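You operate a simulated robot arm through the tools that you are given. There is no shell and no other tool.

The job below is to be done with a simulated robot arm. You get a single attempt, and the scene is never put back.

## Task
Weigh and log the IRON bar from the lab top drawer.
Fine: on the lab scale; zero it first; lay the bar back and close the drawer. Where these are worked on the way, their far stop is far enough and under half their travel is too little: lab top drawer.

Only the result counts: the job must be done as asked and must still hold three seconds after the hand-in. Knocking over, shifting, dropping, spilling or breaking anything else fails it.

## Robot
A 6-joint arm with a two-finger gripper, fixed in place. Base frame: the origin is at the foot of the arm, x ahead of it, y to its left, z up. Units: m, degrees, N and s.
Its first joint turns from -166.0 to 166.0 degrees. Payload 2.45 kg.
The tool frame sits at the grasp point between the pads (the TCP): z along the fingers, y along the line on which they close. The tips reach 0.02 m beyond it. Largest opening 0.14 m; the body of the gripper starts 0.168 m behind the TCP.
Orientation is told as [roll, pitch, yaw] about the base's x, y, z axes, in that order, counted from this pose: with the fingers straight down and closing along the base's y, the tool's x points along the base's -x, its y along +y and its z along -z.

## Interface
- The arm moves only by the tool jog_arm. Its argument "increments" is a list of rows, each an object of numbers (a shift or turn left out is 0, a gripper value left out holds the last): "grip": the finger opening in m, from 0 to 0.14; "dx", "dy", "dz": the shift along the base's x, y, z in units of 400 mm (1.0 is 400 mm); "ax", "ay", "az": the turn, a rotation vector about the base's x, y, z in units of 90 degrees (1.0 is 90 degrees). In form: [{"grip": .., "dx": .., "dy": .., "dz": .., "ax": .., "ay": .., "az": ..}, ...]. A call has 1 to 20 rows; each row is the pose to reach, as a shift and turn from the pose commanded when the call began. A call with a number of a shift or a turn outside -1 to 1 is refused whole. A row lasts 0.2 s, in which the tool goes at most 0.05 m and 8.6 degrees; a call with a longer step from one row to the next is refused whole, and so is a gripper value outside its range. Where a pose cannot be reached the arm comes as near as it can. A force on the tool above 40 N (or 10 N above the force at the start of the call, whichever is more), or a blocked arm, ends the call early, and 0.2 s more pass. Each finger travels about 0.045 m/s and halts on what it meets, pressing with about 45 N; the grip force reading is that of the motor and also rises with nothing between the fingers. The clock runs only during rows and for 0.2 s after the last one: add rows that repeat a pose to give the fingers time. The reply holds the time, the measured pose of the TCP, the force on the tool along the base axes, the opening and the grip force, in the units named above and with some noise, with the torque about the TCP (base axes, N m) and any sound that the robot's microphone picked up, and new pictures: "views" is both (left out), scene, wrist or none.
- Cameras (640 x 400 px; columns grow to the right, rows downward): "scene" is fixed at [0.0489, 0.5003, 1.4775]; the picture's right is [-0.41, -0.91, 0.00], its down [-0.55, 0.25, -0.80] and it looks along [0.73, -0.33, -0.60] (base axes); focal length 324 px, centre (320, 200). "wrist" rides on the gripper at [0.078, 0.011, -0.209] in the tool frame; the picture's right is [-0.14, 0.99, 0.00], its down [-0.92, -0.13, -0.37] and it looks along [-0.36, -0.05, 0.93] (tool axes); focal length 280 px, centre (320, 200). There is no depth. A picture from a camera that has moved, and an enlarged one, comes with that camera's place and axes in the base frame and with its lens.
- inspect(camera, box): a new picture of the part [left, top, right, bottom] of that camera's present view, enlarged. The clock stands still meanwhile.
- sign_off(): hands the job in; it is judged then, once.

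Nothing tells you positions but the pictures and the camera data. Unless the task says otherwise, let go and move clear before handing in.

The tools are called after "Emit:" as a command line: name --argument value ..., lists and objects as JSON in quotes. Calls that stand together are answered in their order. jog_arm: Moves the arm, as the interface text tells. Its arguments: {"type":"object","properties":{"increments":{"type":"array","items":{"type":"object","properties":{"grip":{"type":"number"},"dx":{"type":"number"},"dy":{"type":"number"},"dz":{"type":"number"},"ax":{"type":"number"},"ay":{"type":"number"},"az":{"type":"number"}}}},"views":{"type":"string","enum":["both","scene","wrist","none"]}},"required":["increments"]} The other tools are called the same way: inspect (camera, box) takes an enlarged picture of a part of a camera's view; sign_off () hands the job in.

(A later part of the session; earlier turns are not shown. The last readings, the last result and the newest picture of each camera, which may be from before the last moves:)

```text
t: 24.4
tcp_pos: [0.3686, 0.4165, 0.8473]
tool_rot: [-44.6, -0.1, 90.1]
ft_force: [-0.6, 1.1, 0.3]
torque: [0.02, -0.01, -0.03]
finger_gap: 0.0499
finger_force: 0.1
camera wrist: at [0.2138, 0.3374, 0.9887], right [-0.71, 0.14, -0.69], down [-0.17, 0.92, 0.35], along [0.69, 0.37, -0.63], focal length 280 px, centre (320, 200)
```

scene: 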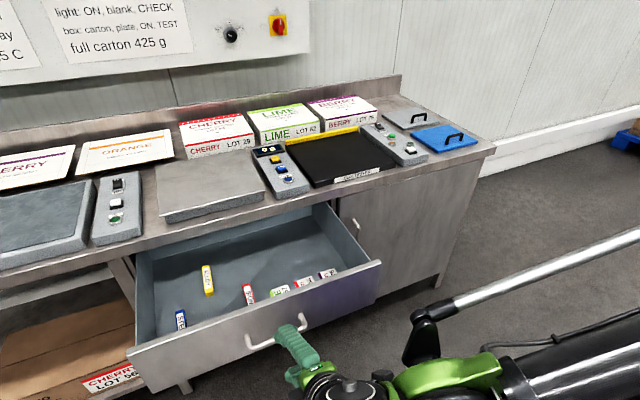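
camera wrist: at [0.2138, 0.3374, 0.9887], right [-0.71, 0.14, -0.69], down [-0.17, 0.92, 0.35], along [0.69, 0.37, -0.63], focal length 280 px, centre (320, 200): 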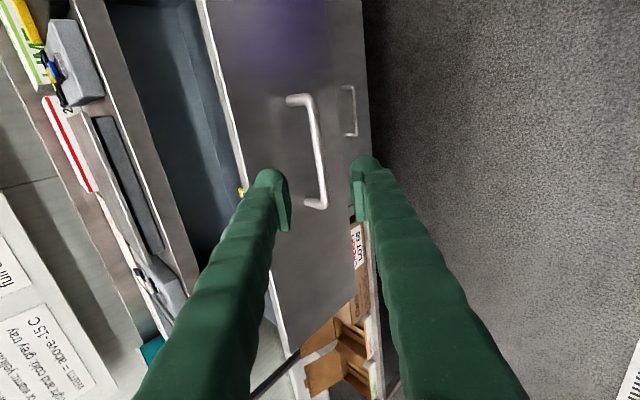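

The drawer stays open. I'll rise and straighten the tool.

Emit:
jog_arm --increments '[{"dz": 0.09, "ay": 0.07}, {"dz": 0.18, "ay": 0.14}, {"dz": 0.27, "ay": 0.21}, {"dx": 0.04, "dz": 0.36, "ay": 0.28}, {"dx": 0.08, "dz": 0.45, "ay": 0.35}, {"dx": 0.12, "dz": 0.54, "ay": 0.42}, {"dx": 0.16, "dz": 0.6, "ay": 0.495}, {"dx": 0.2, "dz": 0.6, "ay": 0.495}]' --views "none"

Emit:
jog_arm --increments '[{"dx": 0.04, "az": -0.09}, {"dx": 0.08, "az": -0.18}, {"dx": 0.12, "az": -0.27}, {"dx": 0.16, "az": -0.36}, {"dx": 0.2, "az": -0.45}, {"dx": 0.24, "az": -0.54}, {"dx": 0.28, "az": -0.63}, {"dx": 0.28, "az": -0.72}, {"dx": 0.28, "az": -0.81}, {"dx": 0.28, "az": -0.9}, {"dx": 0.28, "az": -1.0}, {"dx": 0.28, "az": -1.0}]'

```text
t: 26.1
tcp_pos: [0.4498, 0.4146, 1.087]
tool_rot: [0.0, -0.3, 90.0]
ft_force: [0.8, -0.3, 0.7]
torque: [0.02, -0.06, 0.03]
finger_gap: 0.0502
finger_force: 0.0
```

```text
refused: row 11 steps farther than a row can; nothing moved
```

The tool is straight again. The last yaw step was too large, so I'll redo it with smaller steps.

Emit:
jog_arm --increments '[{"dx": 0.03, "az": -0.09}, {"dx": 0.06, "az": -0.18}, {"dx": 0.09, "az": -0.27}, {"dx": 0.12, "az": -0.36}, {"dx": 0.15, "az": -0.45}, {"dx": 0.18, "az": -0.54}, {"dx": 0.2, "az": -0.63}, {"dx": 0.2, "az": -0.72}, {"dx": 0.2, "az": -0.81}, {"dx": 0.2, "az": -0.9}, {"dx": 0.2, "az": -0.98}, {"dx": 0.2, "az": -1.0}, {"dx": 0.2, "az": -1.0}]'

```text
t: 28.9
tcp_pos: [0.5276, 0.4144, 1.0875]
tool_rot: [0.0, -0.2, -0.1]
ft_force: [-1.0, 0.3, 0.3]
torque: [0.0, 0.02, -0.01]
finger_gap: 0.0501
finger_force: 0.1
camera wrist: at [0.4491, 0.426, 1.2961], right [0.14, 0.99, 0.0], down [0.92, -0.13, 0.37], along [0.37, -0.05, -0.93], focal length 280 px, centre (320, 200)
```

scene: 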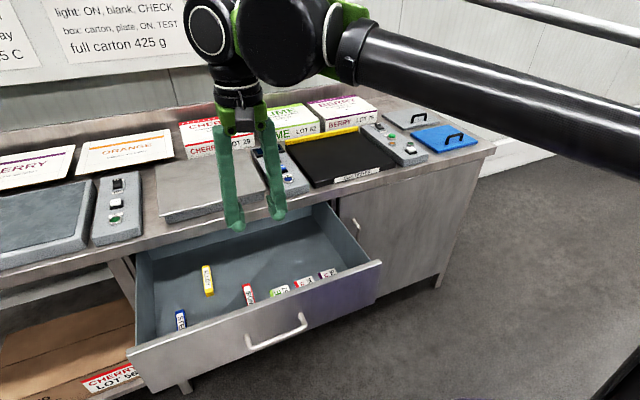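
wrist: 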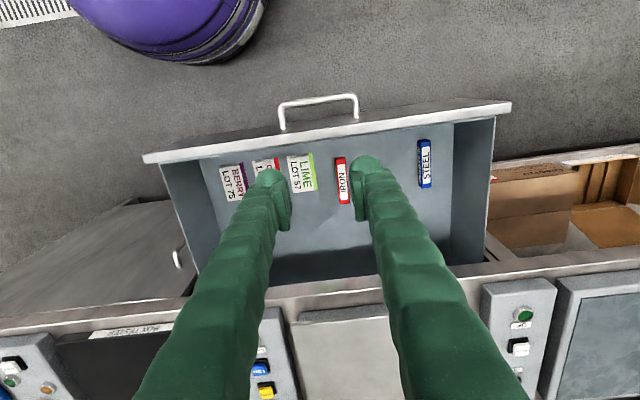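

Emit:
inspect --camera "wrist" --box '[180, 80, 460, 300]'

Emit:
inspect --camera "wrist" --box '[290, 130, 390, 230]'

Emit:
inspect --camera "scene" --box '[220, 260, 280, 320]'

```text
1.82 times, centred on (320, 190) of wrist
camera zoom: at [0.4491, 0.426, 1.2961], right [0.14, 0.99, 0.0], down [0.92, -0.13, 0.37], along [0.37, -0.05, -0.93], focal length 510 px, centre (320, 218)
```

zoom: 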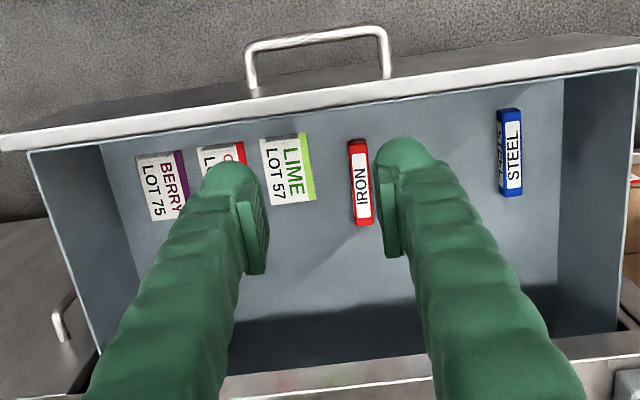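

```text
4.00 times, centred on (340, 180) of wrist
camera zoom: at [0.4491, 0.426, 1.2961], right [0.14, 0.99, 0.0], down [0.92, -0.13, 0.37], along [0.37, -0.05, -0.93], focal length 1122 px, centre (240, 280)
```

zoom: 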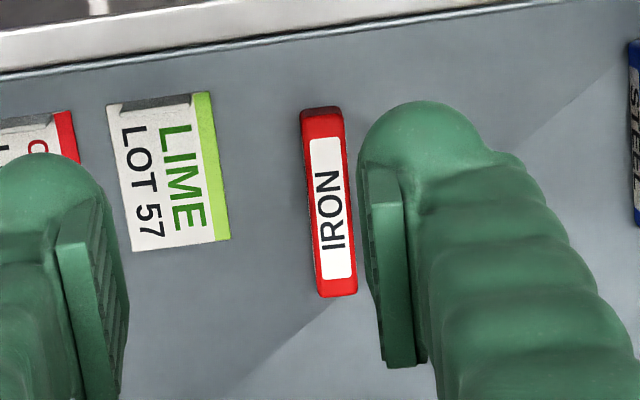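

```text
6.67 times, centred on (250, 290) of scene
camera zoom: at [0.0489, 0.5003, 1.4775], right [-0.41, -0.91, 0.0], down [-0.55, 0.25, -0.8], along [0.73, -0.33, -0.6], focal length 2162 px, centre (787, -400)
```

zoom: 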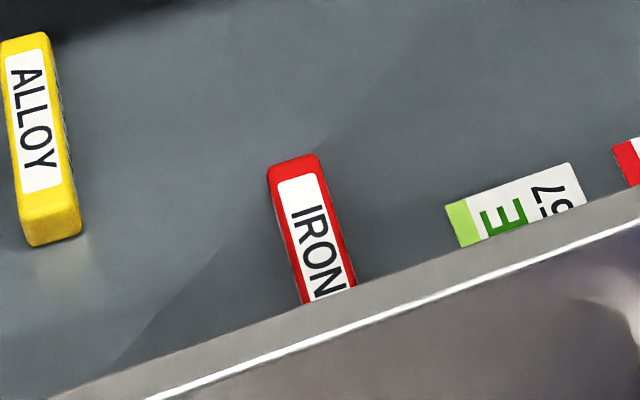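

IRON lies along x with its centre at about (0.650, 0.449) and its top at z about 0.70. It is about 0.10 m long and 0.023 m wide. I'll hover above it at z=0.80 to verify.

Emit:
jog_arm --increments '[{"dx": 0.06, "dy": 0.017, "dz": -0.07}, {"dx": 0.12, "dy": 0.034, "dz": -0.15}, {"dx": 0.18, "dy": 0.05, "dz": -0.25}, {"dx": 0.24, "dy": 0.07, "dz": -0.34}, {"dx": 0.305, "dy": 0.086, "dz": -0.43}, {"dx": 0.305, "dy": 0.086, "dz": -0.53}, {"dx": 0.305, "dy": 0.086, "dz": -0.63}, {"dx": 0.305, "dy": 0.086, "dz": -0.718}, {"dx": 0.305, "dy": 0.086, "dz": -0.718}]'

Emit:
inspect --camera "wrist" --box '[240, 60, 400, 260]'

```text
t: 30.9
tcp_pos: [0.6505, 0.4493, 0.8004]
tool_rot: [0.0, -0.3, 0.1]
ft_force: [0.2, -0.2, 0.1]
torque: [0.05, -0.02, 0.0]
finger_gap: 0.0502
finger_force: 0.0
camera wrist: at [0.5711, 0.4608, 1.0096], right [0.14, 0.99, 0.0], down [0.92, -0.13, 0.37], along [0.37, -0.05, -0.93], focal length 280 px, centre (320, 200)
```

scene: 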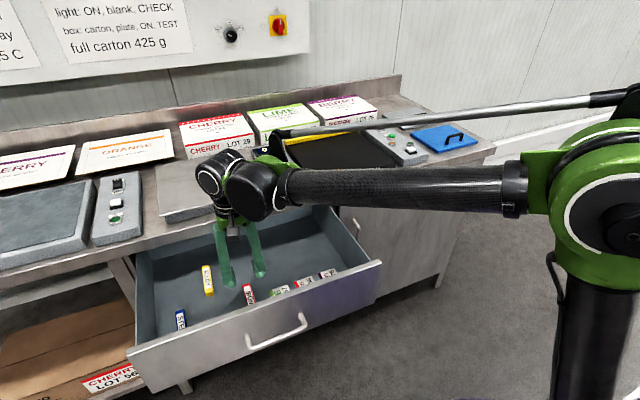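
wrist: 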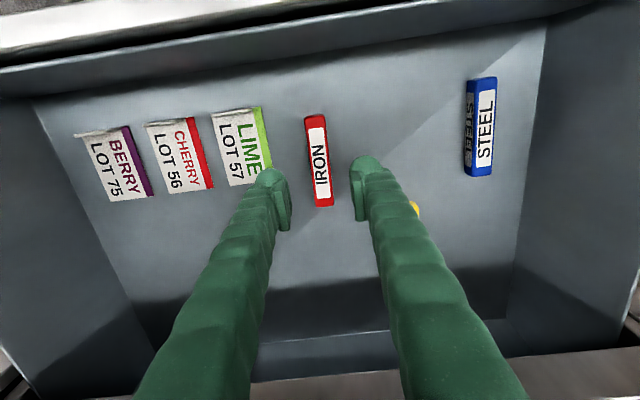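

```text
2.00 times, centred on (320, 160) of wrist
camera zoom: at [0.5711, 0.4608, 1.0096], right [0.14, 0.99, 0.0], down [0.92, -0.13, 0.37], along [0.37, -0.05, -0.93], focal length 561 px, centre (320, 280)
```

zoom: 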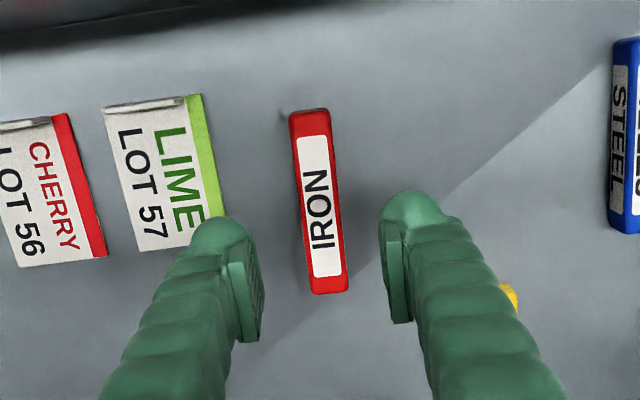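

The bar is centred between the fingers. I'll descend slowly over it.

Emit:
jog_arm --increments '[{"dx": -0.004, "dy": 0.001, "dz": -0.08}, {"dx": -0.004, "dy": 0.001, "dz": -0.15}, {"dx": -0.004, "dy": 0.001, "dz": -0.19}, {"dx": -0.004, "dy": 0.001, "dz": -0.21}, {"dx": -0.004, "dy": 0.001, "dz": -0.225}, {"dx": -0.004, "dy": 0.001, "dz": -0.225}]'

Emit:
inspect --camera "wrist" --box '[240, 60, 400, 260]'

Emit:
inspect --camera "scene" --box '[200, 240, 300, 320]'

```text
t: 32.4
tcp_pos: [0.6487, 0.4485, 0.7113]
tool_rot: [0.1, -0.2, 0.1]
ft_force: [0.2, -0.3, 0.2]
torque: [0.02, 0.01, 0.01]
finger_gap: 0.0502
finger_force: 0.0
camera wrist: at [0.5695, 0.4602, 0.9193], right [0.14, 0.99, 0.0], down [0.92, -0.13, 0.37], along [0.37, -0.05, -0.93], focal length 280 px, centre (320, 200)
```

scene: 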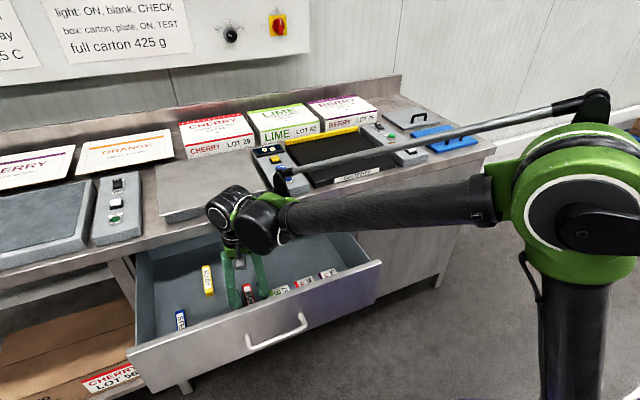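
wrist: 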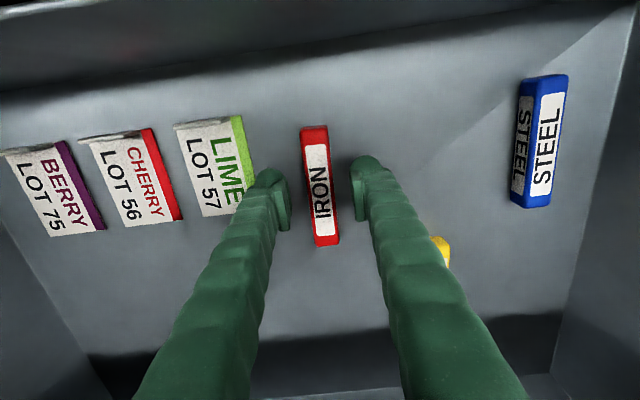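

```text
2.00 times, centred on (320, 160) of wrist
camera zoom: at [0.5695, 0.4602, 0.9193], right [0.14, 0.99, 0.0], down [0.92, -0.13, 0.37], along [0.37, -0.05, -0.93], focal length 561 px, centre (320, 280)
```

zoom: 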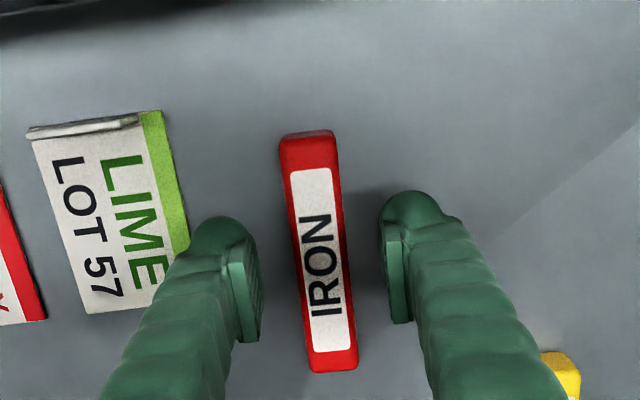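

```text
5.00 times, centred on (250, 280) of scene
camera zoom: at [0.0489, 0.5003, 1.4775], right [-0.41, -0.91, 0.0], down [-0.55, 0.25, -0.8], along [0.73, -0.33, -0.6], focal length 1621 px, centre (670, -200)
```

zoom: 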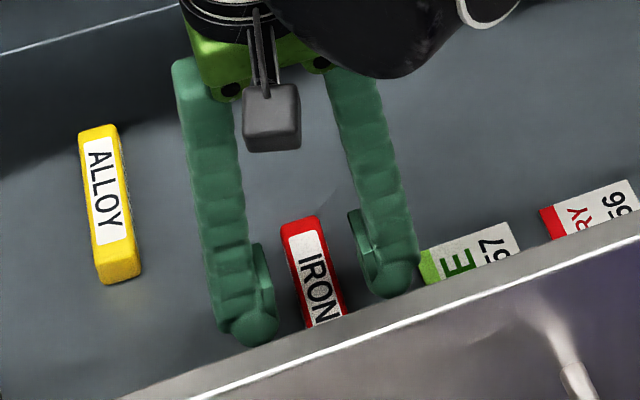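

All clear. I'll lower a few millimetres more, centre on the bar and close.

Emit:
jog_arm --increments '[{"dx": -0.008, "dy": 0.003, "dz": -0.006}, {"dx": -0.008, "dy": 0.003, "dz": -0.012}, {"dx": -0.008, "dy": 0.003, "dz": -0.018}, {"dx": -0.008, "dy": 0.003, "dz": -0.018, "grip": 0.032}, {"dx": -0.008, "dy": 0.003, "dz": -0.018, "grip": 0.026}, {"dx": -0.008, "dy": 0.003, "dz": -0.018, "grip": 0.022}]' --views "wrist"

Emit:
inspect --camera "wrist" --box '[240, 60, 400, 260]'

```text
t: 33.8
tcp_pos: [0.645, 0.4506, 0.7045]
tool_rot: [0.0, -0.2, 0.0]
ft_force: [1.4, 0.1, 13.3]
torque: [-0.05, 0.01, 0.03]
finger_gap: 0.0207
finger_force: 0.1
camera wrist: at [0.5659, 0.4615, 0.9134], right [0.14, 0.99, 0.0], down [0.92, -0.13, 0.37], along [0.37, -0.05, -0.93], focal length 280 px, centre (320, 200)
```

wrist: 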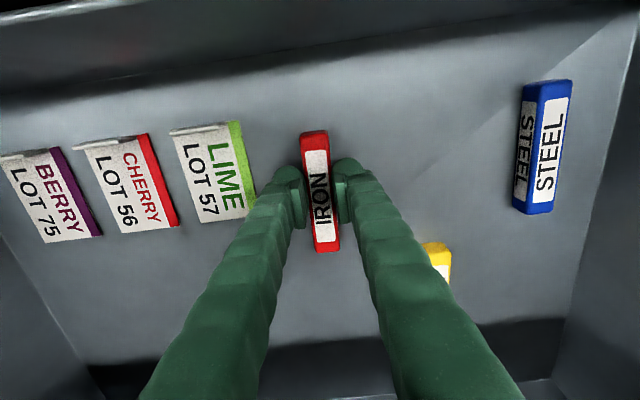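

```text
2.00 times, centred on (320, 160) of wrist
camera zoom: at [0.5659, 0.4615, 0.9134], right [0.14, 0.99, 0.0], down [0.92, -0.13, 0.37], along [0.37, -0.05, -0.93], focal length 561 px, centre (320, 280)
```

zoom: 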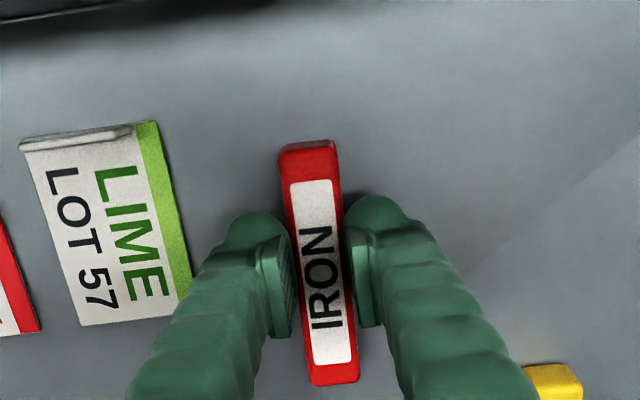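

The tips are just touching the drawer floor. I'll lift 2 mm and close fully on the bar.

Emit:
jog_arm --increments '[{"dz": 0.006}, {"dz": 0.006, "grip": 0.01}, {"dz": 0.006}, {"dz": 0.006}]' --views "none"

```text
t: 34.4
tcp_pos: [0.644, 0.4501, 0.7098]
tool_rot: [0.0, -0.3, -0.1]
ft_force: [0.1, 0.9, 53.4]
torque: [0.03, 0.01, -0.02]
finger_gap: 0.0061
finger_force: 13.4
stopped in row 3: the force on the tool passed its limit at 46 N (the readings are from after the stop); the commanded pose is now the measured one
```

The fingers seem to be riding up over the bar, as on the handle earlier. I'll look before doing anything else.

Emit:
inspect --camera "wrist" --box '[240, 60, 400, 260]'

Emit:
inspect --camera "scene" --box '[200, 240, 300, 320]'

```text
2.00 times, centred on (320, 160) of wrist
camera zoom: at [0.5651, 0.4615, 0.9188], right [0.14, 0.99, 0.0], down [0.92, -0.13, 0.37], along [0.37, -0.05, -0.93], focal length 561 px, centre (320, 280)
```

zoom: 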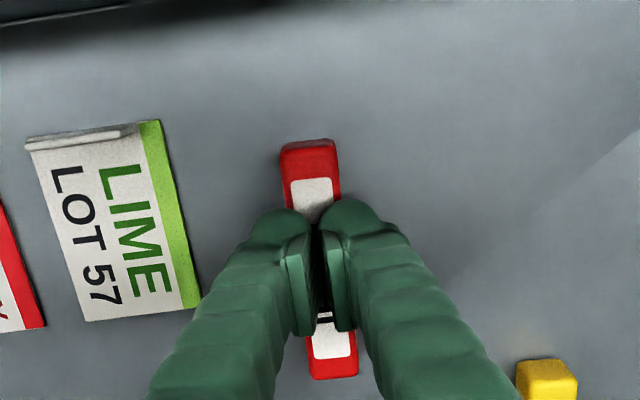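

```text
5.00 times, centred on (250, 280) of scene
camera zoom: at [0.0489, 0.5003, 1.4775], right [-0.41, -0.91, 0.0], down [-0.55, 0.25, -0.8], along [0.73, -0.33, -0.6], focal length 1621 px, centre (670, -200)
```

zoom: 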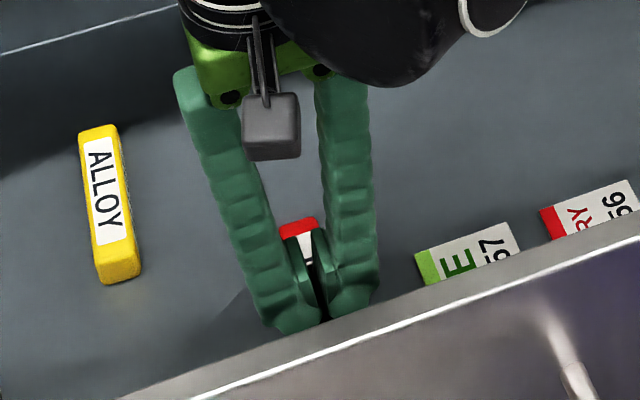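

The fingers have closed on top of the bar, so its top is lower than I estimated, at about 0.69. I'll lift, reopen and check that the bar hasn't shifted.

Emit:
jog_arm --increments '[{"dz": 0.02}, {"dz": 0.05}, {"dz": 0.05, "grip": 0.05}, {"dz": 0.05}, {"dz": 0.05}]' --views "none"

Emit:
inspect --camera "wrist" --box '[240, 60, 400, 260]'

Emit:
inspect --camera "scene" --box '[200, 240, 300, 320]'

```text
t: 35.6
tcp_pos: [0.6454, 0.4512, 0.7259]
tool_rot: [0.0, -0.2, 0.0]
ft_force: [-0.4, -0.4, 0.2]
torque: [-0.04, 0.0, 0.0]
finger_gap: 0.0499
finger_force: 0.0
```

```text
2.00 times, centred on (320, 160) of wrist
camera zoom: at [0.5666, 0.4626, 0.9355], right [0.14, 0.99, 0.0], down [0.92, -0.13, 0.37], along [0.37, -0.05, -0.93], focal length 561 px, centre (320, 280)
```

zoom: 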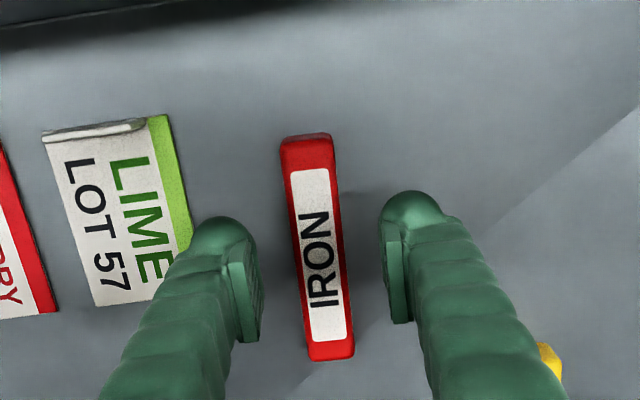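

```text
5.00 times, centred on (250, 280) of scene
camera zoom: at [0.0489, 0.5003, 1.4775], right [-0.41, -0.91, 0.0], down [-0.55, 0.25, -0.8], along [0.73, -0.33, -0.6], focal length 1621 px, centre (670, -200)
```

zoom: 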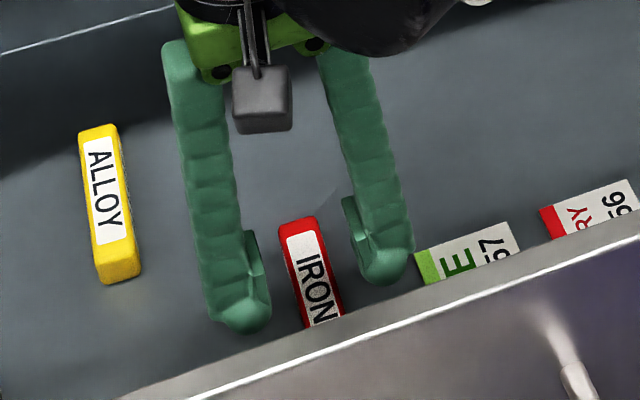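

The bar hasn't moved. I'll descend lower this time with the jaws wide open.

Emit:
jog_arm --increments '[{"dz": -0.03}, {"dz": -0.05}, {"dz": -0.065}, {"dz": -0.075}, {"dz": -0.082}, {"dz": -0.088}, {"dz": -0.088}]' --views "none"

Emit:
inspect --camera "wrist" --box '[240, 60, 400, 260]'

Emit:
inspect --camera "scene" --box '[200, 240, 300, 320]'

```text
t: 37.2
tcp_pos: [0.6466, 0.451, 0.6923]
tool_rot: [0.0, -0.2, -0.1]
ft_force: [0.2, -0.1, -0.1]
torque: [-0.03, 0.01, -0.01]
finger_gap: 0.05
finger_force: 0.1
```

```text
2.00 times, centred on (320, 160) of wrist
camera zoom: at [0.5667, 0.4625, 0.9009], right [0.14, 0.99, 0.0], down [0.92, -0.13, 0.37], along [0.37, -0.05, -0.93], focal length 561 px, centre (320, 280)
```

zoom: 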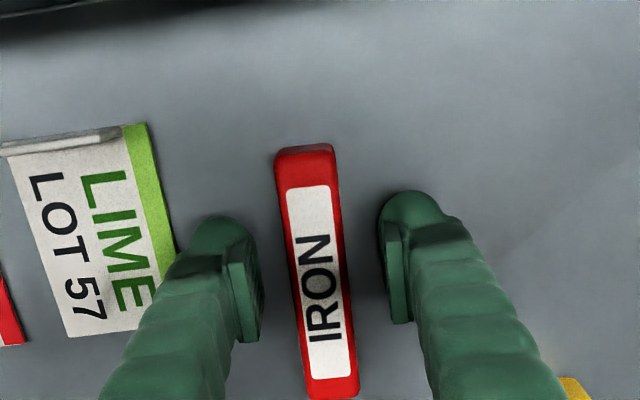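

```text
5.00 times, centred on (250, 280) of scene
camera zoom: at [0.0489, 0.5003, 1.4775], right [-0.41, -0.91, 0.0], down [-0.55, 0.25, -0.8], along [0.73, -0.33, -0.6], focal length 1621 px, centre (670, -200)
```

zoom: 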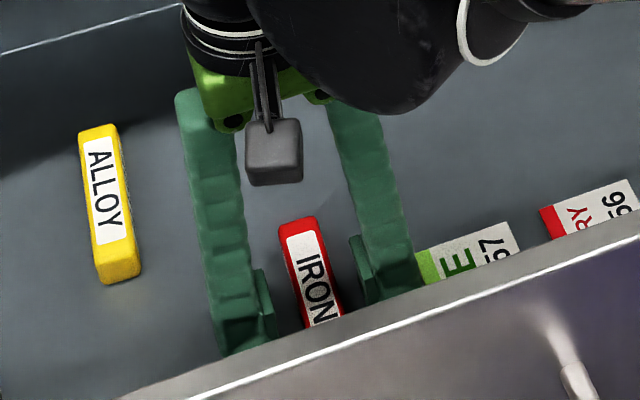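

Now the tips sit well below the bar's top, with no floor contact. I'll close stepwise.

Emit:
jog_arm --increments '[{"grip": 0.032}, {"grip": 0.025}, {"grip": 0.02}, {"grip": 0.015}]' --views "none"

Emit:
inspect --camera "wrist" --box '[240, 60, 400, 260]'

```text
t: 38.2
tcp_pos: [0.6462, 0.4514, 0.6927]
tool_rot: [0.1, -0.3, 0.0]
ft_force: [-0.2, 1.0, 0.3]
torque: [0.0, 0.0, 0.03]
finger_gap: 0.0224
finger_force: 38.4
```

```text
2.00 times, centred on (320, 160) of wrist
camera zoom: at [0.5667, 0.4625, 0.9009], right [0.14, 0.99, 0.0], down [0.92, -0.13, 0.37], along [0.37, -0.05, -0.93], focal length 561 px, centre (320, 280)
```

zoom: 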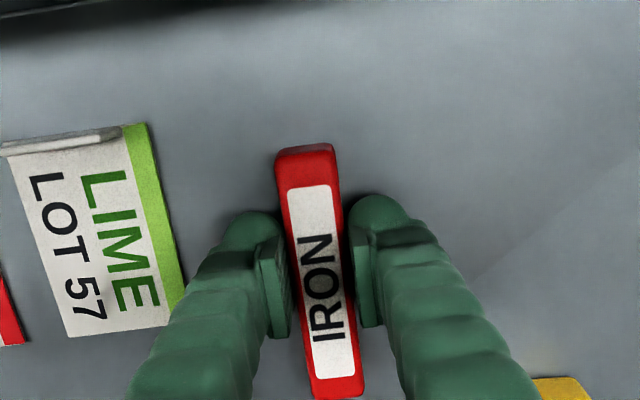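

The bar is held with a gap of 22.4 mm and no side load. I'll lift it straight up out of the drawer.

Emit:
jog_arm --increments '[{"dz": 0.02}, {"dz": 0.08}, {"dz": 0.16}, {"dz": 0.26}, {"dz": 0.36}, {"dz": 0.46}, {"dz": 0.56}, {"dz": 0.66}, {"dz": 0.76}, {"dz": 0.86}, {"dz": 0.92}, {"dz": 0.92}]'

```text
t: 40.8
tcp_pos: [0.6457, 0.4521, 1.0585]
tool_rot: [-0.1, -0.1, -0.1]
ft_force: [0.3, 0.0, -0.9]
torque: [0.02, -0.02, -0.01]
finger_gap: 0.0223
finger_force: 44.7
camera wrist: at [0.5669, 0.4627, 1.2673], right [0.14, 0.99, 0.0], down [0.92, -0.13, 0.37], along [0.37, -0.05, -0.93], focal length 280 px, centre (320, 200)
```

scene: 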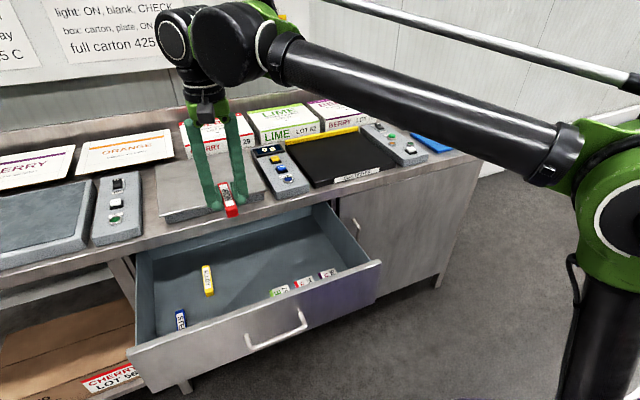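
wrist: 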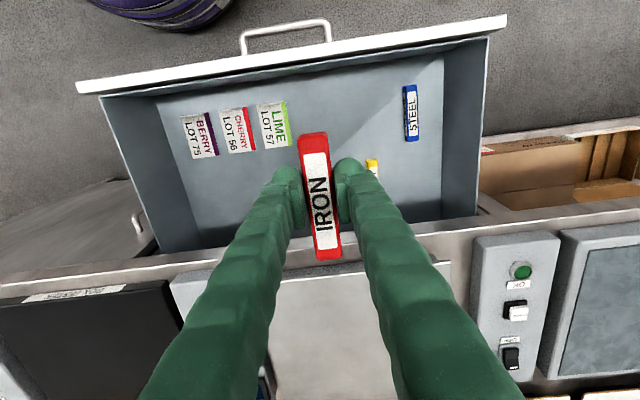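

The bar is held and out of the drawer. I'll carry it over the scale plate.

Emit:
jog_arm --increments '[{"dx": 0.09, "dy": -0.018}, {"dx": 0.18, "dy": -0.036}, {"dx": 0.27, "dy": -0.054}, {"dx": 0.36, "dy": -0.072}, {"dx": 0.45, "dy": -0.09}, {"dx": 0.54, "dy": -0.108}, {"dx": 0.648, "dy": -0.13}, {"dx": 0.648, "dy": -0.13, "dz": -0.08}, {"dx": 0.648, "dy": -0.13, "dz": -0.15}, {"dx": 0.648, "dy": -0.13, "dz": -0.2}, {"dx": 0.648, "dy": -0.13, "dz": -0.2}]'

Emit:
inspect --camera "scene" --box '[150, 110, 310, 220]'

```text
t: 43.2
tcp_pos: [0.9061, 0.397, 0.9782]
tool_rot: [0.0, -0.1, 0.0]
ft_force: [-0.2, -0.4, 0.6]
torque: [0.0, 0.03, 0.01]
finger_gap: 0.0225
finger_force: 45.1
camera wrist: at [0.8269, 0.4092, 1.1879], right [0.14, 0.99, 0.0], down [0.92, -0.13, 0.37], along [0.37, -0.05, -0.93], focal length 280 px, centre (320, 200)
```

scene: 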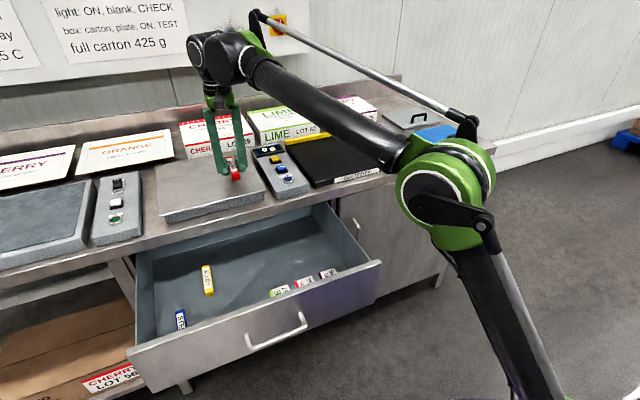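
wrist: 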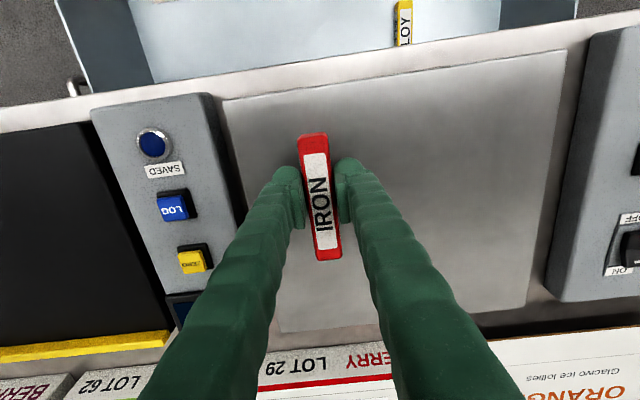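

```text
3.64 times, centred on (230, 165) of scene
camera zoom: at [0.0489, 0.5003, 1.4775], right [-0.41, -0.91, 0.0], down [-0.55, 0.25, -0.8], along [0.73, -0.33, -0.6], focal length 1179 px, centre (647, 327)
```

zoom: 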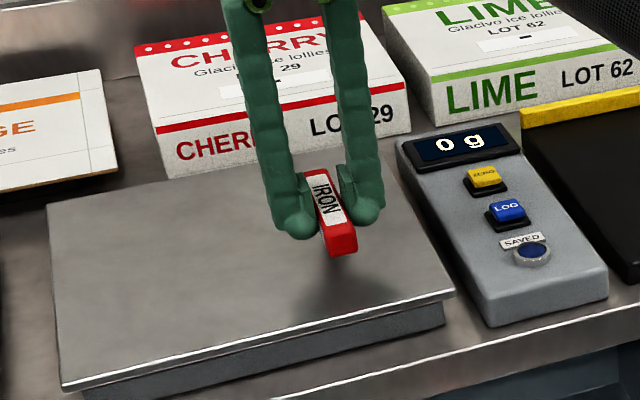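

The display reads 0 g, ready for the bar. I'll lower slowly toward the plate.

Emit:
jog_arm --increments '[{"dz": -0.02}, {"dz": -0.04}, {"dz": -0.055}, {"dz": -0.065}, {"dz": -0.072}, {"dz": -0.072}]' --views "none"

Emit:
inspect --camera "scene" --box '[190, 120, 310, 200]'

```text
t: 44.6
tcp_pos: [0.9055, 0.3997, 0.9512]
tool_rot: [0.0, -0.2, 0.0]
ft_force: [-0.5, 0.6, -0.7]
torque: [0.01, 0.05, 0.01]
finger_gap: 0.0224
finger_force: 45.1
```

```text
5.00 times, centred on (250, 160) of scene
camera zoom: at [0.0489, 0.5003, 1.4775], right [-0.41, -0.91, 0.0], down [-0.55, 0.25, -0.8], along [0.73, -0.33, -0.6], focal length 1621 px, centre (670, 400)
```

zoom: 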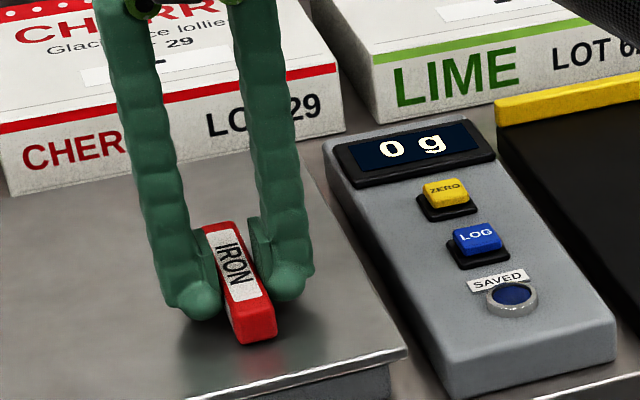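

Emit:
jog_arm --increments '[{"dz": -0.005}, {"dz": -0.01}, {"dz": -0.015}, {"dz": -0.015}]' --views "none"

Emit:
inspect --camera "scene" --box '[190, 120, 310, 200]'

```text
t: 45.4
tcp_pos: [0.9044, 0.3991, 0.9491]
tool_rot: [0.0, -0.3, 0.0]
ft_force: [0.6, -0.2, 17.5]
torque: [-0.01, 0.23, 0.0]
finger_gap: 0.0227
finger_force: 44.5
stopped in row 3: the force on the tool passed its limit at 42 N (the readings are from after the stop); the commanded pose is now the measured one
```

```text
5.00 times, centred on (250, 160) of scene
camera zoom: at [0.0489, 0.5003, 1.4775], right [-0.41, -0.91, 0.0], down [-0.55, 0.25, -0.8], along [0.73, -0.33, -0.6], focal length 1621 px, centre (670, 400)
```

zoom: 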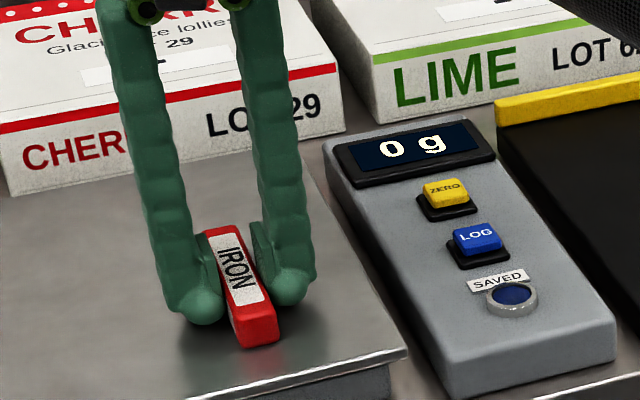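

I have contact with the plate. I'll release gently.

Emit:
jog_arm --increments '[{"grip": 0.03}, {"grip": 0.03}, {"grip": 0.045}, {"grip": 0.045}]'

Emit:
inspect --camera "scene" --box '[190, 120, 310, 200]'

```text
t: 46.4
tcp_pos: [0.9057, 0.3989, 0.9474]
tool_rot: [0.0, -0.1, -0.1]
ft_force: [0.1, 0.1, 0.6]
torque: [0.0, 0.02, 0.02]
finger_gap: 0.0448
finger_force: 0.0
camera wrist: at [0.8255, 0.4102, 1.1561], right [0.14, 0.99, 0.0], down [0.92, -0.13, 0.37], along [0.37, -0.05, -0.93], focal length 280 px, centre (320, 200)
```

scene: 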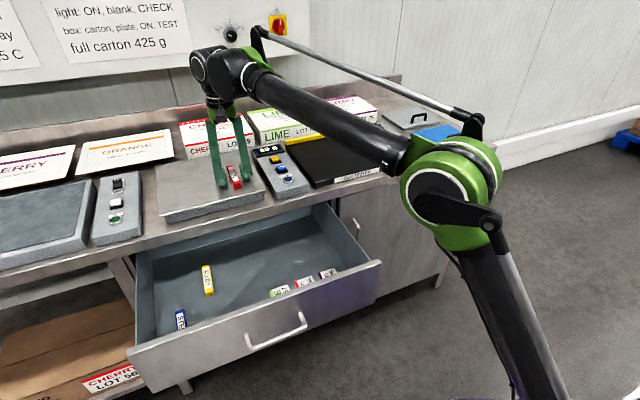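
wrist: 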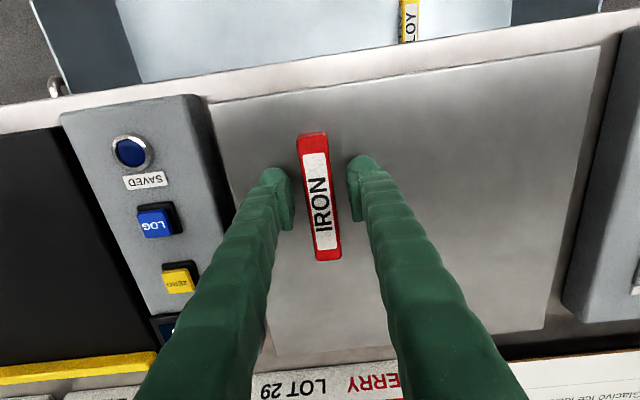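

```text
5.00 times, centred on (250, 160) of scene
camera zoom: at [0.0489, 0.5003, 1.4775], right [-0.41, -0.91, 0.0], down [-0.55, 0.25, -0.8], along [0.73, -0.33, -0.6], focal length 1621 px, centre (670, 400)
```

zoom: 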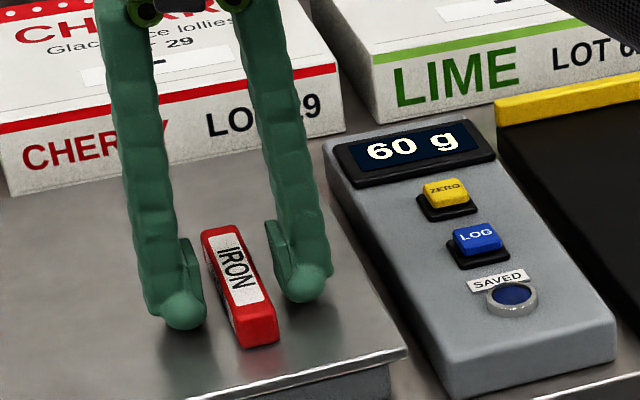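

The scale reads 60 g. I'll lift off, close the fingers and hover over LOG.

Emit:
jog_arm --increments '[{"dz": 0.06}, {"dz": 0.14}, {"dz": 0.2}, {"dx": 0.01, "dy": -0.09, "dz": 0.2, "grip": 0.0}, {"dx": 0.02, "dy": -0.19, "dz": 0.2}, {"dx": 0.03, "dy": -0.29, "dz": 0.2}, {"dx": 0.0325, "dy": -0.3825, "dz": 0.2}, {"dx": 0.0325, "dy": -0.3825, "dz": 0.14}, {"dx": 0.0325, "dy": -0.3825, "dz": 0.08}, {"dx": 0.0325, "dy": -0.3825, "dz": 0.06}, {"dx": 0.0325, "dy": -0.3825, "dz": 0.06}]'

Emit:
inspect --camera "scene" --box '[210, 120, 330, 200]'

Emit:
inspect --camera "wrist" --box '[240, 80, 400, 280]'

```text
t: 48.8
tcp_pos: [0.9183, 0.2453, 0.9713]
tool_rot: [0.0, -0.2, -0.1]
ft_force: [-0.5, -0.1, 0.8]
torque: [-0.02, 0.03, 0.0]
finger_gap: 0.0
finger_force: 29.4
camera wrist: at [0.8383, 0.2578, 1.1802], right [0.14, 0.99, 0.0], down [0.92, -0.13, 0.37], along [0.37, -0.05, -0.93], focal length 280 px, centre (320, 200)
```

scene: 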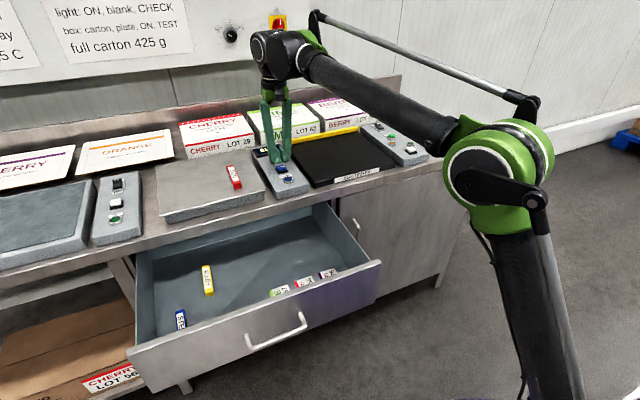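
wrist: 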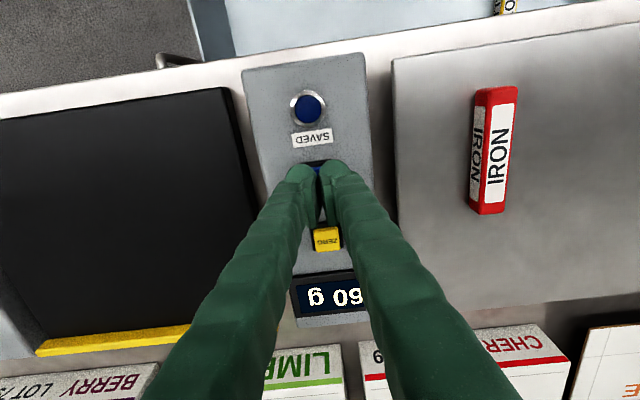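

```text
5.00 times, centred on (270, 160) of scene
camera zoom: at [0.0489, 0.5003, 1.4775], right [-0.41, -0.91, 0.0], down [-0.55, 0.25, -0.8], along [0.73, -0.33, -0.6], focal length 1621 px, centre (570, 400)
```

zoom: 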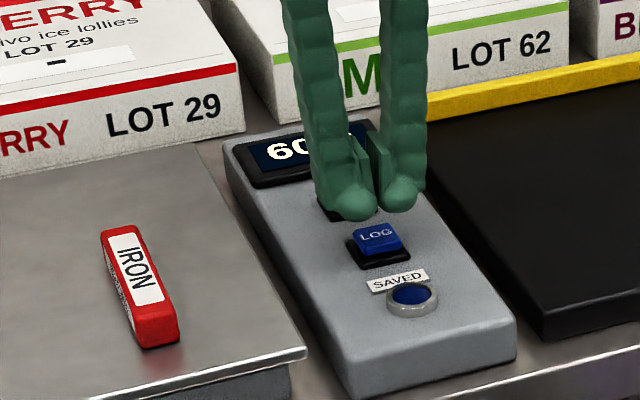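

```text
2.00 times, centred on (320, 180) of wrist
camera zoom: at [0.8383, 0.2578, 1.1802], right [0.14, 0.99, 0.0], down [0.92, -0.13, 0.37], along [0.37, -0.05, -0.93], focal length 561 px, centre (320, 240)
```

zoom: 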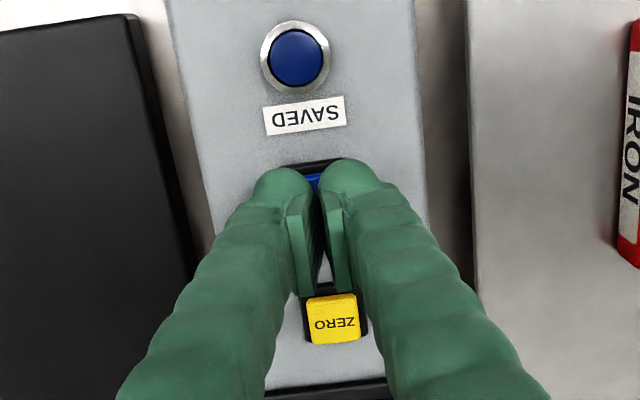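

The reading is steady at 60 g and the geometry matches the ZERO press. I'll press LOG.

Emit:
jog_arm --increments '[{"dz": -0.02}, {"dz": -0.035}, {"dz": -0.05}, {"dz": -0.058}, {"dz": -0.064}, {"dz": -0.069}, {"dz": -0.074}, {"dz": -0.074}]' --views "none"

Emit:
inspect --camera "scene" --box '[210, 120, 330, 200]'

Emit:
inspect --camera "wrist" --box '[240, 80, 400, 330]'

```text
t: 50.6
tcp_pos: [0.9176, 0.2459, 0.941]
tool_rot: [-0.1, -0.3, 0.0]
ft_force: [0.3, 2.4, 4.0]
torque: [0.04, 0.03, -0.01]
finger_gap: 0.0058
finger_force: 29.4
heard: click
```

```text
5.00 times, centred on (270, 160) of scene
camera zoom: at [0.0489, 0.5003, 1.4775], right [-0.41, -0.91, 0.0], down [-0.55, 0.25, -0.8], along [0.73, -0.33, -0.6], focal length 1621 px, centre (570, 400)
```

zoom: 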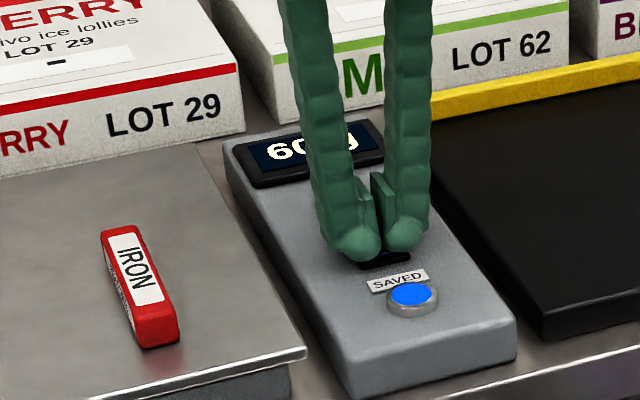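

```text
1.60 times, centred on (320, 205) of wrist
camera zoom: at [0.8383, 0.2571, 1.1509], right [0.14, 0.99, 0.0], down [0.92, -0.13, 0.37], along [0.37, -0.05, -0.93], focal length 449 px, centre (320, 192)
```

zoom: 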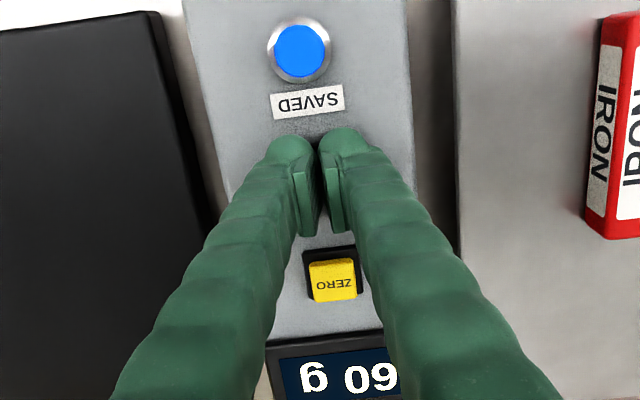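

SAVED is lit with 60 g logged. I'll lift off and return over the bar with the jaws open.

Emit:
jog_arm --increments '[{"dz": 0.1}, {"dz": 0.2}, {"dz": 0.26}, {"dx": -0.01, "dy": 0.09, "dz": 0.26, "grip": 0.05}, {"dx": -0.02, "dy": 0.19, "dz": 0.26}, {"dx": -0.03, "dy": 0.29, "dz": 0.26}, {"dx": -0.03, "dy": 0.383, "dz": 0.26}, {"dx": -0.03, "dy": 0.383, "dz": 0.18}, {"dx": -0.03, "dy": 0.383, "dz": 0.13}, {"dx": -0.03, "dy": 0.383, "dz": 0.13}]'

Emit:
inspect --camera "wrist" --box '[240, 80, 400, 280]'

```text
t: 52.8
tcp_pos: [0.9067, 0.4013, 0.994]
tool_rot: [0.1, -0.2, -0.1]
ft_force: [0.4, -0.4, 0.1]
torque: [0.05, 0.01, 0.01]
finger_gap: 0.0499
finger_force: 0.1
camera wrist: at [0.8275, 0.4121, 1.2026], right [0.14, 0.99, 0.0], down [0.92, -0.13, 0.37], along [0.37, -0.05, -0.93], focal length 280 px, centre (320, 200)
```

scene: 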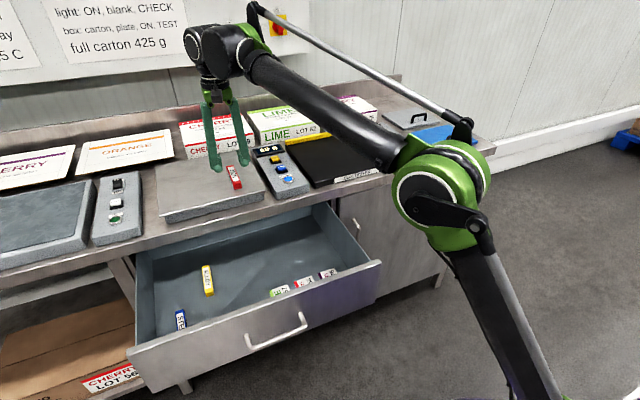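
wrist: 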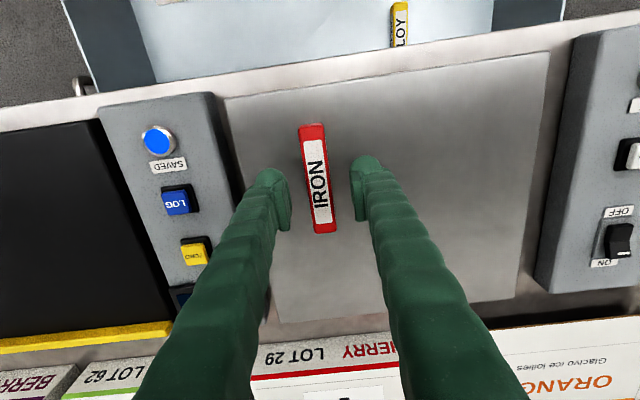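

```text
2.00 times, centred on (320, 180) of wrist
camera zoom: at [0.8275, 0.4121, 1.2026], right [0.14, 0.99, 0.0], down [0.92, -0.13, 0.37], along [0.37, -0.05, -0.93], focal length 561 px, centre (320, 240)
```

zoom: 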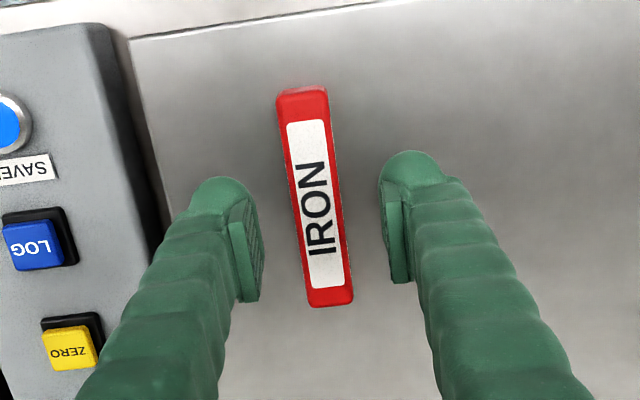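

The bar is centred between the fingers. I'll descend to the previous grasp height and close stepwise.

Emit:
jog_arm --increments '[{"dx": -0.003, "dy": -0.004, "dz": -0.05}, {"dx": -0.003, "dy": -0.004, "dz": -0.08}, {"dx": -0.003, "dy": -0.004, "dz": -0.1}, {"dx": -0.003, "dy": -0.004, "dz": -0.112}, {"dx": -0.003, "dy": -0.004, "dz": -0.116}, {"dx": -0.003, "dy": -0.004, "dz": -0.116}]' --views "none"

Emit:
inspect --camera "scene" --box '[190, 120, 310, 200]'

Emit:
inspect --camera "wrist" --box '[240, 80, 400, 280]'

```text
t: 54.2
tcp_pos: [0.9058, 0.3983, 0.9472]
tool_rot: [0.0, -0.2, 0.0]
ft_force: [-0.5, -0.5, 0.4]
torque: [0.0, 0.01, 0.02]
finger_gap: 0.05
finger_force: 0.0
```

```text
5.00 times, centred on (250, 160) of scene
camera zoom: at [0.0489, 0.5003, 1.4775], right [-0.41, -0.91, 0.0], down [-0.55, 0.25, -0.8], along [0.73, -0.33, -0.6], focal length 1621 px, centre (670, 400)
```

zoom: 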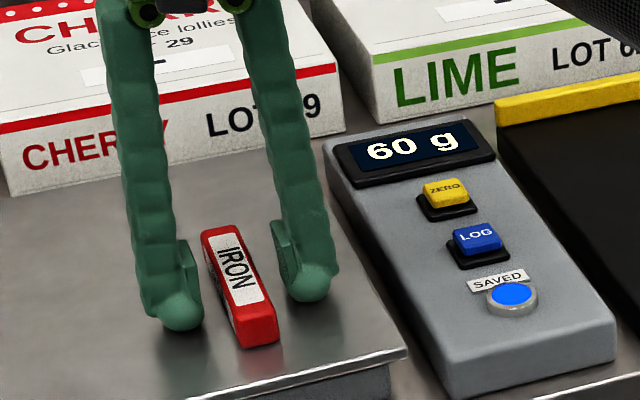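

```text
2.00 times, centred on (320, 180) of wrist
camera zoom: at [0.8252, 0.4094, 1.1556], right [0.14, 0.99, 0.0], down [0.92, -0.13, 0.37], along [0.37, -0.05, -0.93], focal length 561 px, centre (320, 240)
```

zoom: 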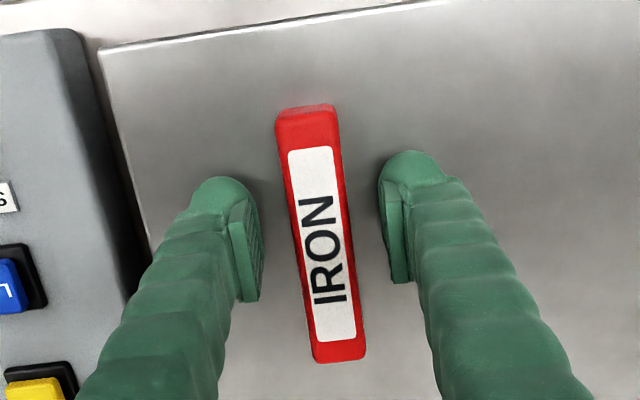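

The alignment is good, so I'll close.

Emit:
jog_arm --increments '[{"grip": 0.032}, {"grip": 0.025}, {"grip": 0.02}, {"grip": 0.014}, {"grip": 0.014}]' --views "none"

```text
t: 55.4
tcp_pos: [0.9053, 0.3987, 0.9476]
tool_rot: [0.0, -0.1, 0.0]
ft_force: [-1.0, 0.7, 0.7]
torque: [0.01, 0.01, 0.0]
finger_gap: 0.0222
finger_force: 45.3
```

The bar is held at 22.2 mm. I'll lift it and carry it back above its original spot in the drawer.

Emit:
jog_arm --increments '[{"dz": 0.02}, {"dz": 0.08}, {"dz": 0.18}, {"dz": 0.28}, {"dx": -0.09, "dy": 0.018, "dz": 0.28}, {"dx": -0.18, "dy": 0.036, "dz": 0.28}, {"dx": -0.27, "dy": 0.054, "dz": 0.28}, {"dx": -0.36, "dy": 0.072, "dz": 0.28}, {"dx": -0.45, "dy": 0.09, "dz": 0.28}, {"dx": -0.54, "dy": 0.108, "dz": 0.28}, {"dx": -0.648, "dy": 0.13, "dz": 0.28}, {"dx": -0.648, "dy": 0.13, "dz": 0.28}]'

```text
t: 58.0
tcp_pos: [0.6431, 0.4496, 1.0562]
tool_rot: [0.0, -0.1, -0.2]
ft_force: [0.0, -0.2, -0.2]
torque: [-0.06, 0.02, 0.01]
finger_gap: 0.0226
finger_force: 44.6
camera wrist: at [0.5644, 0.4602, 1.266], right [0.14, 0.99, 0.0], down [0.92, -0.13, 0.37], along [0.37, -0.05, -0.93], focal length 280 px, centre (320, 200)
```

scene: 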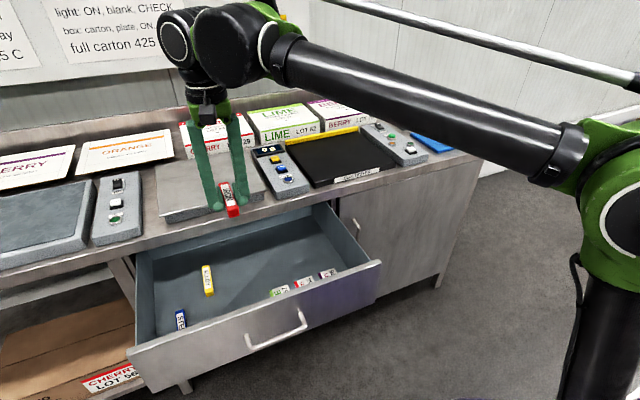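
wrist: 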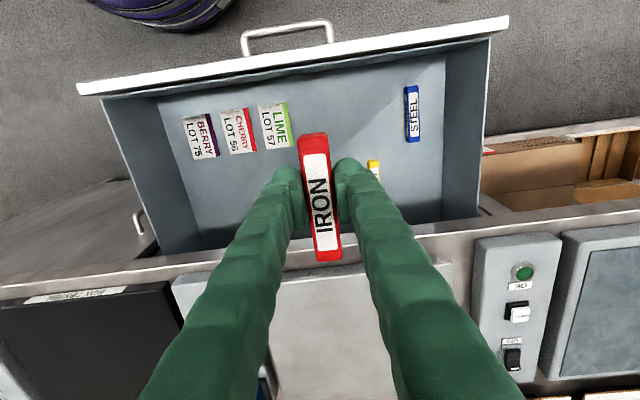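

The bar is above the drawer. I'll check the scale panel's state at this point.

Emit:
inspect --camera "scene" --box '[230, 130, 320, 200]'

```text
5.71 times, centred on (275, 165) of scene
camera zoom: at [0.0489, 0.5003, 1.4775], right [-0.41, -0.91, 0.0], down [-0.55, 0.25, -0.8], along [0.73, -0.33, -0.6], focal length 1853 px, centre (577, 400)
```

zoom: 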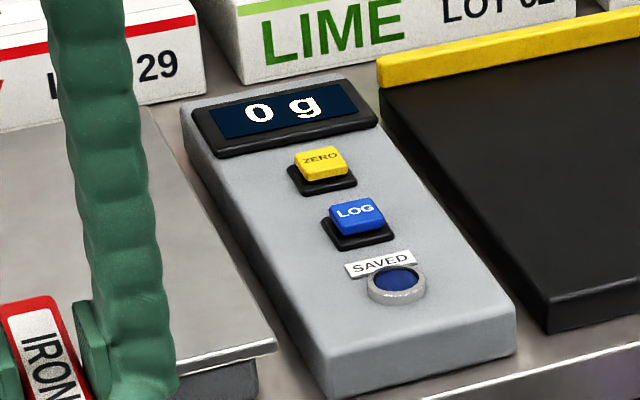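

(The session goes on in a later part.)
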